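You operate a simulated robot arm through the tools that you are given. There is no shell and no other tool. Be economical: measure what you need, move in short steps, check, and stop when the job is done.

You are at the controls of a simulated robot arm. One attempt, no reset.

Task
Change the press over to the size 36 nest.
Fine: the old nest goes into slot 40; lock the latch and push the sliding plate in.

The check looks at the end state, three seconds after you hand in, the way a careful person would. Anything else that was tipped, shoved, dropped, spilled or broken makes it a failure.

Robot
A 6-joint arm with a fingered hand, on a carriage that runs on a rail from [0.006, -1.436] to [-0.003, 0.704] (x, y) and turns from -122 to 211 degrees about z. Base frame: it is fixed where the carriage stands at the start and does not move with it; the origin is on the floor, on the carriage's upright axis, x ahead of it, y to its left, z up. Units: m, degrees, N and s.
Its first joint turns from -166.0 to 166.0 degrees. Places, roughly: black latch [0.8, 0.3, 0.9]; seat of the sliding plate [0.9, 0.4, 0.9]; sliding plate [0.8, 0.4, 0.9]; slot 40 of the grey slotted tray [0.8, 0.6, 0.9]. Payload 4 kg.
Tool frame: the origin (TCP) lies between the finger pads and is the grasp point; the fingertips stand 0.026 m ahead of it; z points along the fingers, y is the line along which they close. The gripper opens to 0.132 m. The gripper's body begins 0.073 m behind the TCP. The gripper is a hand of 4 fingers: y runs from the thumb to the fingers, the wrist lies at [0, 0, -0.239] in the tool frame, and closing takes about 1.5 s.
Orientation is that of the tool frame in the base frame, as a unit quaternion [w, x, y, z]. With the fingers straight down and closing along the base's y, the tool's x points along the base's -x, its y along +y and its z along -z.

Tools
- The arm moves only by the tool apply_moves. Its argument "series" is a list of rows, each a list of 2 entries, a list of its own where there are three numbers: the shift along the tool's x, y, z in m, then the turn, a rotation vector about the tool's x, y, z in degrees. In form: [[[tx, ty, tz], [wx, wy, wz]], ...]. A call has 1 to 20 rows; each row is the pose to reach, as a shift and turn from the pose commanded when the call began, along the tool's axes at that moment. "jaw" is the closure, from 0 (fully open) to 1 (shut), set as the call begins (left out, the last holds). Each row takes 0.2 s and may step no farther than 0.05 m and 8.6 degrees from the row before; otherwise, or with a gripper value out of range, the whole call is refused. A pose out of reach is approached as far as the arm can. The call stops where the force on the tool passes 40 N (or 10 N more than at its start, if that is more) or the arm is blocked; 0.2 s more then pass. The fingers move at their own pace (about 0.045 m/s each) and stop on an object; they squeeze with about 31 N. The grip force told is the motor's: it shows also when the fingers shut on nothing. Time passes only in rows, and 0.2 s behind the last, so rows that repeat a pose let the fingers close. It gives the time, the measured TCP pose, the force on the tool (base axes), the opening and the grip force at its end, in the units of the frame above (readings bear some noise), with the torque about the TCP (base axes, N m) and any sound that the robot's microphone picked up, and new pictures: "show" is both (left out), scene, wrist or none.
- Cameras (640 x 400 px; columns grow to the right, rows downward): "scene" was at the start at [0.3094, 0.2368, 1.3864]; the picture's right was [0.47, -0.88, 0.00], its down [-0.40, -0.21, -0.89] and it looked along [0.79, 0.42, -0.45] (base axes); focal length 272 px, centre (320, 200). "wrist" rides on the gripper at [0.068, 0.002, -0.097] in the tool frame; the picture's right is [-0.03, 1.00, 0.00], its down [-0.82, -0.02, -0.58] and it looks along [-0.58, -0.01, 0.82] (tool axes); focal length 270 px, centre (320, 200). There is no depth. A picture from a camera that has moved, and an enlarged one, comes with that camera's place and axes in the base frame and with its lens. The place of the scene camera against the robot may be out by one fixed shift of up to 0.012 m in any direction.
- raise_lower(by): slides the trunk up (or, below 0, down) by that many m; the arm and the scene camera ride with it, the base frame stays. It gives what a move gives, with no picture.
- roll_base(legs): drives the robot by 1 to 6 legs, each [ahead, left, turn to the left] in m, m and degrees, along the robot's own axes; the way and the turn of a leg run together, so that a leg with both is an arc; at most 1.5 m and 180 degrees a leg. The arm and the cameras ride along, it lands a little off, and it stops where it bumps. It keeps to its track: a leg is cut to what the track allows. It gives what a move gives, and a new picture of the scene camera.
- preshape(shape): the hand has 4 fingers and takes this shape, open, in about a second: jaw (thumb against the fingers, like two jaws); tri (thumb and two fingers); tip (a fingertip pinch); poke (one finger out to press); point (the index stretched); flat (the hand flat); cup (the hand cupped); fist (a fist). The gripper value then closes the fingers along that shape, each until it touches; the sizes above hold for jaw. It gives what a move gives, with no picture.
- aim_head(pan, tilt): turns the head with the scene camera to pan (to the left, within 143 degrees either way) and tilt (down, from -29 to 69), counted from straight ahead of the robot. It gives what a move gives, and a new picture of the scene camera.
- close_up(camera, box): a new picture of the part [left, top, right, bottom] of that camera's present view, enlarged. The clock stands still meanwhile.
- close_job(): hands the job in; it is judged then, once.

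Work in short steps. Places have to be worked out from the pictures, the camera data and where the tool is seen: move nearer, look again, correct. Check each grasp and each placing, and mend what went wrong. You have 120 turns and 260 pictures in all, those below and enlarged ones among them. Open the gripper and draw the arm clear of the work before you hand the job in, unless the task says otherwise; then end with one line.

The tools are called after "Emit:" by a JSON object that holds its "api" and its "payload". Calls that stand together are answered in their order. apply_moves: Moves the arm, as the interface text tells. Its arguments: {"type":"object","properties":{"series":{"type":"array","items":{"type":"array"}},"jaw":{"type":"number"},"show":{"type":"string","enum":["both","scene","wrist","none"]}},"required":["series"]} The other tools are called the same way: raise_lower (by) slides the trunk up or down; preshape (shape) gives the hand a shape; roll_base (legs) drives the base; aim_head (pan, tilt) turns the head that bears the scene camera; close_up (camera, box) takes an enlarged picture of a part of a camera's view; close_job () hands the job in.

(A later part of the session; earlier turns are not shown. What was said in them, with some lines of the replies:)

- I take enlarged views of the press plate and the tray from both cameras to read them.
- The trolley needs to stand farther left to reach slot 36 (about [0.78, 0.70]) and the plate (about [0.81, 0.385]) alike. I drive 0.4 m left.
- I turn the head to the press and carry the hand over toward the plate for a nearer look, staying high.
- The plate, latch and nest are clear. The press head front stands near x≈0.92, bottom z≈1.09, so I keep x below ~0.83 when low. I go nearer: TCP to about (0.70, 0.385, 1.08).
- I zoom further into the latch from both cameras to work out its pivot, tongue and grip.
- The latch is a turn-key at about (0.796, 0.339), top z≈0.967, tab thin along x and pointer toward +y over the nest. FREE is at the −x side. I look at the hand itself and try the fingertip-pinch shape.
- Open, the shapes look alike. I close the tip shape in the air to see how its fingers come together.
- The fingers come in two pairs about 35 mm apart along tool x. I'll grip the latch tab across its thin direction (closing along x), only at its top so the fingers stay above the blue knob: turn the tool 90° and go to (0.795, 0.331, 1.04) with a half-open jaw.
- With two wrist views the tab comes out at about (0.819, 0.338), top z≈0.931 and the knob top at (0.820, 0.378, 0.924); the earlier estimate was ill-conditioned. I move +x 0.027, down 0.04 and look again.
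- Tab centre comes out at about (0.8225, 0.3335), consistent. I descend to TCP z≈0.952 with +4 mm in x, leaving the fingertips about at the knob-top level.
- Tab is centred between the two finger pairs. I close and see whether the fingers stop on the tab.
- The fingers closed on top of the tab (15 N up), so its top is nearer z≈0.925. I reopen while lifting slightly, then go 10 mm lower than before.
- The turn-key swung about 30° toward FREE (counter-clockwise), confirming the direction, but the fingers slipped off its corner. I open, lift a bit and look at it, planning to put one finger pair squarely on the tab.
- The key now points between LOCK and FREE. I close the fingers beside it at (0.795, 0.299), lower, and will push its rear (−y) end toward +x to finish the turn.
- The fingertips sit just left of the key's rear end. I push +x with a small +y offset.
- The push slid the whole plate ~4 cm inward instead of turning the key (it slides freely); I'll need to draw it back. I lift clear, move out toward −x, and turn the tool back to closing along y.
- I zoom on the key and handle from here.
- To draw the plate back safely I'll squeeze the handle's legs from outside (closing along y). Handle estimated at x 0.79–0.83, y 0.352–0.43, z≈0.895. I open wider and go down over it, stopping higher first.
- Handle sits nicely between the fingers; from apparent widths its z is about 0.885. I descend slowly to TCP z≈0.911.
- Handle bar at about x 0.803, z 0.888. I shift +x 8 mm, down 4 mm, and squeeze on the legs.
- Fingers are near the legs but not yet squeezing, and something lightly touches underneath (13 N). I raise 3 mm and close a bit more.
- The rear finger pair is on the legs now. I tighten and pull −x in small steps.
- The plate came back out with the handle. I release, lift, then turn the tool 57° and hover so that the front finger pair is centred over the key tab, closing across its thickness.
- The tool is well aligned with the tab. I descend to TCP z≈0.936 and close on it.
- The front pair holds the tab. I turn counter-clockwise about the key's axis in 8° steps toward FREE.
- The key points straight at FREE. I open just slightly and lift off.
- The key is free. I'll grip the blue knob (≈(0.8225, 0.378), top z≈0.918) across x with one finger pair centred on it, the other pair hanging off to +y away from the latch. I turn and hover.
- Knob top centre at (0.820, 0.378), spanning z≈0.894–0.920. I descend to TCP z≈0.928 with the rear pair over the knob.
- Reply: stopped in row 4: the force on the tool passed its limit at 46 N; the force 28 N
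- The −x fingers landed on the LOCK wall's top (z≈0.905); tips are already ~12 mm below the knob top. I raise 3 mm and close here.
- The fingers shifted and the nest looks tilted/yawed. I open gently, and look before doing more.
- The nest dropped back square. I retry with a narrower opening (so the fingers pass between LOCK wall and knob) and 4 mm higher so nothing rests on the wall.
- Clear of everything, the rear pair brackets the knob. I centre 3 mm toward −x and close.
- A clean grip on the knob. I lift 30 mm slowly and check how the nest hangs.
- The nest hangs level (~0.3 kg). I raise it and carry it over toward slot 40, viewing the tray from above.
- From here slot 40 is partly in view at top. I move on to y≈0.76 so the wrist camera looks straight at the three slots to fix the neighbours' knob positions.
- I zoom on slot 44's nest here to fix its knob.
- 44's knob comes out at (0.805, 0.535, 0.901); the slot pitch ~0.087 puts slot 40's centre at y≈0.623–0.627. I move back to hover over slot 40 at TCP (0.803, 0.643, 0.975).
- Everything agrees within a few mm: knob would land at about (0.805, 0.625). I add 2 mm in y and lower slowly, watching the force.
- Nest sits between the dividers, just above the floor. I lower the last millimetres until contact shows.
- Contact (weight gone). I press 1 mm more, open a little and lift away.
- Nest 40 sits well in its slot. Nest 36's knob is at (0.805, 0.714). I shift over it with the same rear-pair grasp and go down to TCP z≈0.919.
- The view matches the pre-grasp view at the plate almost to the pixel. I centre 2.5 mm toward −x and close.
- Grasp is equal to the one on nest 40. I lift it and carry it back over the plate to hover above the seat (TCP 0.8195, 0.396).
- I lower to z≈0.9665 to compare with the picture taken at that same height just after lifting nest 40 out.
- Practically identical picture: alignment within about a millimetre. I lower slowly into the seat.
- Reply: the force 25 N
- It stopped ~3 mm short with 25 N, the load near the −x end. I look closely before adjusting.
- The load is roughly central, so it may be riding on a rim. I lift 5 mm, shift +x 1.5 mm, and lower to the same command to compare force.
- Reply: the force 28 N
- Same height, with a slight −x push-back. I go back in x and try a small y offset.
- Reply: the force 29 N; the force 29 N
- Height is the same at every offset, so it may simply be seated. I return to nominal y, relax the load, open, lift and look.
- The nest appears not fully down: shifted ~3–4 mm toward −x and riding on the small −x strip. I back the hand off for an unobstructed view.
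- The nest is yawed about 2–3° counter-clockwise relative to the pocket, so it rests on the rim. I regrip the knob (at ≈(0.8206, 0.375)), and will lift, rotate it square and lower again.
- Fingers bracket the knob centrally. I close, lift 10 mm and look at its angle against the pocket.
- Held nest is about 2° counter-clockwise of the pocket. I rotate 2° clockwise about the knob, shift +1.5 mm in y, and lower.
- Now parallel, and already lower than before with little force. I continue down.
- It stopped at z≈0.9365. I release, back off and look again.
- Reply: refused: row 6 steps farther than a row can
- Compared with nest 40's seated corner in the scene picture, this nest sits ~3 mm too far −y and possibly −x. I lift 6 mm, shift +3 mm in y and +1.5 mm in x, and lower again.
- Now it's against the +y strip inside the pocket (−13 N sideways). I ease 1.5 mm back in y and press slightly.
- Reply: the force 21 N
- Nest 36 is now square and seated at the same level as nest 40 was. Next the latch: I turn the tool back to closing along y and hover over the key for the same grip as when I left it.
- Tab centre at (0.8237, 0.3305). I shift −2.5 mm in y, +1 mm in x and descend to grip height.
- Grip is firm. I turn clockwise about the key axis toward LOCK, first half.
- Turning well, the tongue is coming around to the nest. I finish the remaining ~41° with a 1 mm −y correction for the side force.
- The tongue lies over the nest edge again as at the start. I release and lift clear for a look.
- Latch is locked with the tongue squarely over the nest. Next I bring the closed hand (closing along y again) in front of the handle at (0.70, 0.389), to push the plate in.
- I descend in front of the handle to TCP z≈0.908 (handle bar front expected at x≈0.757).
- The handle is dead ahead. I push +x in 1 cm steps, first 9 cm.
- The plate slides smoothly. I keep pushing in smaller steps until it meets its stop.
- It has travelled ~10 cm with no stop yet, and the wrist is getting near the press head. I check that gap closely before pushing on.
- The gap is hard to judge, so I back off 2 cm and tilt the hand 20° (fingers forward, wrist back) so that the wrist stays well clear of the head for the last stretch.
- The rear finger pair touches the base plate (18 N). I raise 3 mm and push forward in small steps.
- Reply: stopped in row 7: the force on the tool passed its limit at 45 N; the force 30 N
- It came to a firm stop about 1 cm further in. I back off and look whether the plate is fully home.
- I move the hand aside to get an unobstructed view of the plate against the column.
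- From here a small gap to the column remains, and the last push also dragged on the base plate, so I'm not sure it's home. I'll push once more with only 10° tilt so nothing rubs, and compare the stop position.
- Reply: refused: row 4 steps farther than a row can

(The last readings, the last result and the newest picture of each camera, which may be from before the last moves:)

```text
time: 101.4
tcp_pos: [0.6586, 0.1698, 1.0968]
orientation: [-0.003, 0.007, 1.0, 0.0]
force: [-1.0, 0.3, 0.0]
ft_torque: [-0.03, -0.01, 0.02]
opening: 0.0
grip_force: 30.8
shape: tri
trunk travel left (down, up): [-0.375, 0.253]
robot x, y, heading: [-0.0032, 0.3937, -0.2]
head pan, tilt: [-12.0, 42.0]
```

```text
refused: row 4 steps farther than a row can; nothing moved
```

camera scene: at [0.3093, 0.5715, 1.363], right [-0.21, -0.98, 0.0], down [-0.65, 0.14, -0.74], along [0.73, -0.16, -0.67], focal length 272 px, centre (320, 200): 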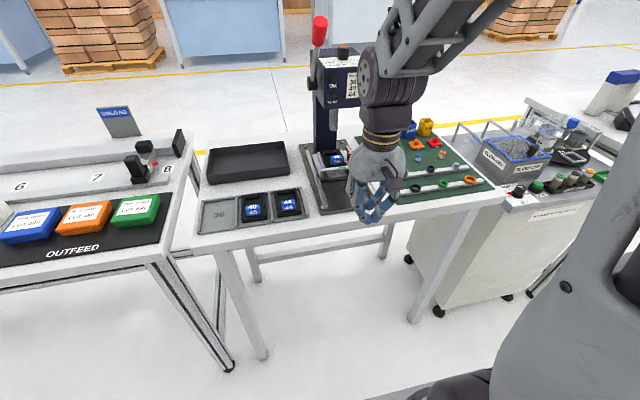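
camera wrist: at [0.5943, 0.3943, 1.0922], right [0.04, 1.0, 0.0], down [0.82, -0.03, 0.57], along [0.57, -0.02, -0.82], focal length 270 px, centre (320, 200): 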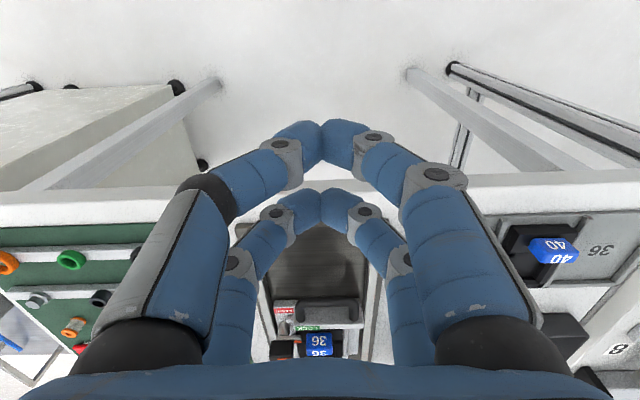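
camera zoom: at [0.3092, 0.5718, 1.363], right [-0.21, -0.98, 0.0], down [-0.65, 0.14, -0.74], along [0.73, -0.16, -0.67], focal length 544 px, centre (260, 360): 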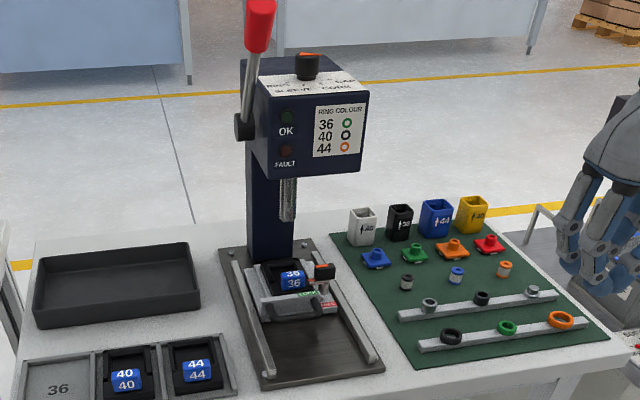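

Row 4 was too long a step; I split it.

Emit:
{"api": "apply_moves", "payload": {"series": [[[0.0, 0.045, 0], [0, 0, 0]], [[0.0, 0.09, 0], [0, 0, 0]], [[0.0, 0.135, 0.0], [0, 0, 0]], [[0.0, 0.17, 0.02], [0, 0, 0]], [[-0.01, 0.205, 0.04], [0, 0, 0]], [[-0.03, 0.2185, 0.06], [0, -5, 0]], [[-0.06, 0.2185, 0.09], [0, -10, 0]], [[-0.09, 0.2185, 0.12], [0, -10, 0]], [[-0.12, 0.2185, 0.15], [0, -10, 0]], [[-0.145, 0.2185, 0.175], [0, -10, 0]], [[-0.15, 0.2185, 0.188], [0, -10, 0]]], "show": "wrist"}}

```text
time: 103.8
tcp_pos: [0.8109, 0.3872, 0.9088]
orientation: [0.085, 0.007, 0.996, 0.0]
force: [-1.1, -0.5, 1.0]
ft_torque: [0.03, -0.06, 0.02]
opening: 0.0
grip_force: 30.7
shape: tri
trunk travel left (down, up): [-0.375, 0.253]
robot x, y, heading: [-0.0029, 0.3989, 0.1]
head pan, tilt: [-12.0, 42.0]
camera wrist: at [0.7284, 0.3914, 0.9912], right [0.04, 1.0, 0.0], down [0.71, -0.03, 0.71], along [0.71, -0.02, -0.71], focal length 270 px, centre (320, 200)
```

wrist: 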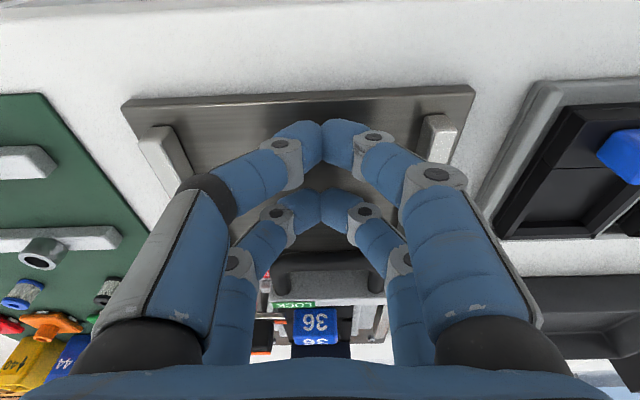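

Nothing touches now. I push forward in small steps until the stop.

Emit:
{"api": "apply_moves", "payload": {"series": [[[-0.0098, 0, 0.0017], [0, 0, 0]], [[-0.0197, 0, 0.0035], [0, 0, 0]], [[-0.0256, 0, 0.0045], [0, 0, 0]], [[-0.0305, 0, 0.0054], [0, 0, 0]], [[-0.0345, 0, 0.0061], [0, 0, 0]], [[-0.0384, 0, 0.0068], [0, 0, 0]], [[-0.0424, 0, 0.0075], [0, 0, 0]], [[-0.0463, 0, 0.0082], [0, 0, 0]]], "show": "wrist"}}

Emit:
{"api": "close_up", "payload": {"camera": "scene", "box": [305, 125, 395, 185]}}

```text
time: 105.3
tcp_pos: [0.8436, 0.3872, 0.9064]
orientation: [0.075, 0.005, 0.997, -0.001]
force: [-17.2, 0.7, 11.9]
ft_torque: [0.15, -0.2, 0.21]
opening: 0.0
grip_force: 30.7
shape: tri
trunk travel left (down, up): [-0.375, 0.253]
robot x, y, heading: [0.0003, 0.3961, -0.3]
head pan, tilt: [-12.0, 42.0]
stopped in row 7: the force on the tool passed its limit at 46 N (the readings are from after the stop); the commanded pose is now the measured one
camera wrist: at [0.7625, 0.3904, 0.9901], right [0.04, 1.0, 0.0], down [0.72, -0.03, 0.69], along [0.69, -0.02, -0.72], focal length 270 px, centre (320, 200)
```

wrist: 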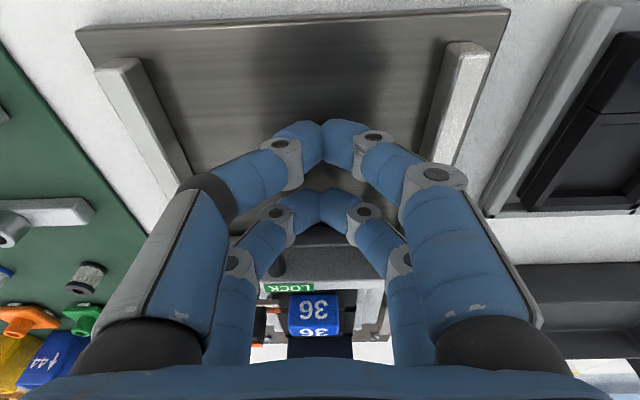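

```text
6.67 times, centred on (350, 155) of scene
camera zoom: at [0.3083, 0.5716, 1.3633], right [-0.21, -0.98, 0.0], down [-0.65, 0.14, -0.74], along [0.73, -0.16, -0.67], focal length 1814 px, centre (120, 500)
```

zoom: 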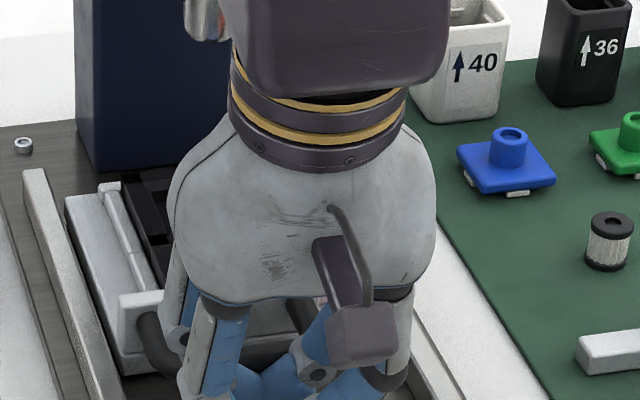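

Same stop position with the same ~45 N: the plate is home against its stop. I retreat, open the hand and check the scene.

Emit:
{"api": "apply_moves", "payload": {"series": [[[0.02, 0, -0.008], [0, 0, 0]], [[0.06, 0, -0.03], [0, 0, 0]], [[0.1, 0, -0.055], [0, 0, 0]], [[0.14, 0, -0.085], [0, 4, 0]], [[0.17, 0, -0.12], [0, 9, 0]], [[0.18, -0.03, -0.155], [0, 9, 0]], [[0.18, -0.075, -0.17], [0, 9, 0]], [[0.18, -0.12, -0.18], [0, 9, 0]], [[0.18, -0.165, -0.18], [0, 9, 0]], [[0.18, -0.21, -0.18], [0, 9, 0]]], "jaw": 1, "show": "none"}}

Emit:
{"api": "apply_moves", "payload": {"series": [[[0, 0, 0], [0, 0, 0]], [[0, 0, 0], [0, 0, 0]], [[0, 0, 0], [0, 0, 0]], [[0, 0, 0], [0, 0, 0]], [[0, 0, 0], [0, 0, 0]], [[0, 0, 0], [0, 0, 0]], [[0, 0, 0], [0, 0, 0]]], "jaw": 0, "show": "scene"}}

Emit:
{"api": "close_up", "payload": {"camera": "scene", "box": [305, 125, 395, 185]}}

Emit:
{"api": "close_up", "payload": {"camera": "scene", "box": [190, 160, 330, 240]}}

```text
time: 107.5
tcp_pos: [0.6388, 0.1802, 1.0549]
orientation: [-0.001, 0.006, 1.0, 0.0]
force: [-0.1, -0.6, 0.0]
ft_torque: [-0.03, 0.0, 0.01]
opening: 0.0002
grip_force: 31.1
shape: tri
trunk travel left (down, up): [-0.375, 0.253]
robot x, y, heading: [0.0001, 0.3982, -0.4]
head pan, tilt: [-12.0, 42.0]
```

```text
time: 109.1
tcp_pos: [0.6374, 0.1788, 1.0542]
orientation: [-0.002, 0.005, 1.0, 0.0]
force: [0.7, -0.5, -0.2]
ft_torque: [0.01, 0.01, 0.0]
opening: 0.1318
grip_force: 0.0
shape: tri
trunk travel left (down, up): [-0.375, 0.253]
robot x, y, heading: [-0.0032, 0.3975, -0.3]
head pan, tilt: [-12.0, 42.0]
camera scene: at [0.3093, 0.5716, 1.363], right [-0.21, -0.98, 0.0], down [-0.65, 0.14, -0.74], along [0.73, -0.16, -0.67], focal length 272 px, centre (320, 200)
```

scene: 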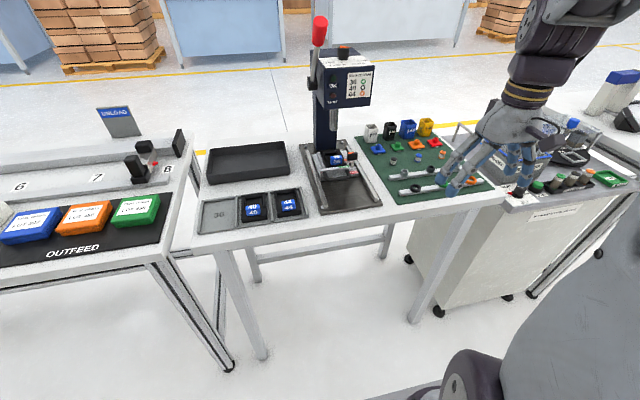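

```text
6.67 times, centred on (350, 155) of scene
camera zoom: at [0.3093, 0.5716, 1.363], right [-0.21, -0.98, 0.0], down [-0.65, 0.14, -0.74], along [0.73, -0.16, -0.67], focal length 1814 px, centre (120, 500)
```

zoom: 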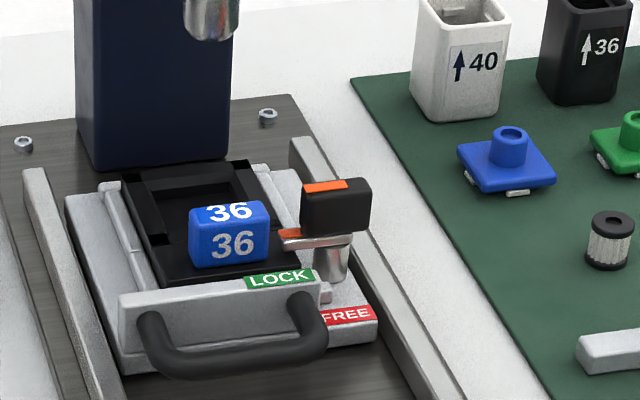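

```text
4.57 times, centred on (260, 200) of scene
camera zoom: at [0.3093, 0.5716, 1.363], right [-0.21, -0.98, 0.0], down [-0.65, 0.14, -0.74], along [0.73, -0.16, -0.67], focal length 1244 px, centre (594, 200)
```

zoom: 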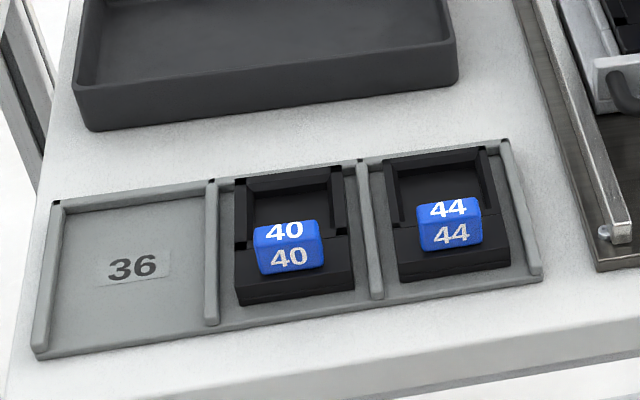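

Everything is in place: nest 36 is seated and locked with the plate against its stop, nest 40 is in slot 40, nest 44 is untouched, and the hand is open and clear. I hand the job in.

Emit:
{"api": "close_job", "payload": {}}

```text
The job is handed in.
```

The press now holds the size 36 nest with the latch locked and the sliding plate pushed in to its stop; the old size 40 nest is in slot 40.
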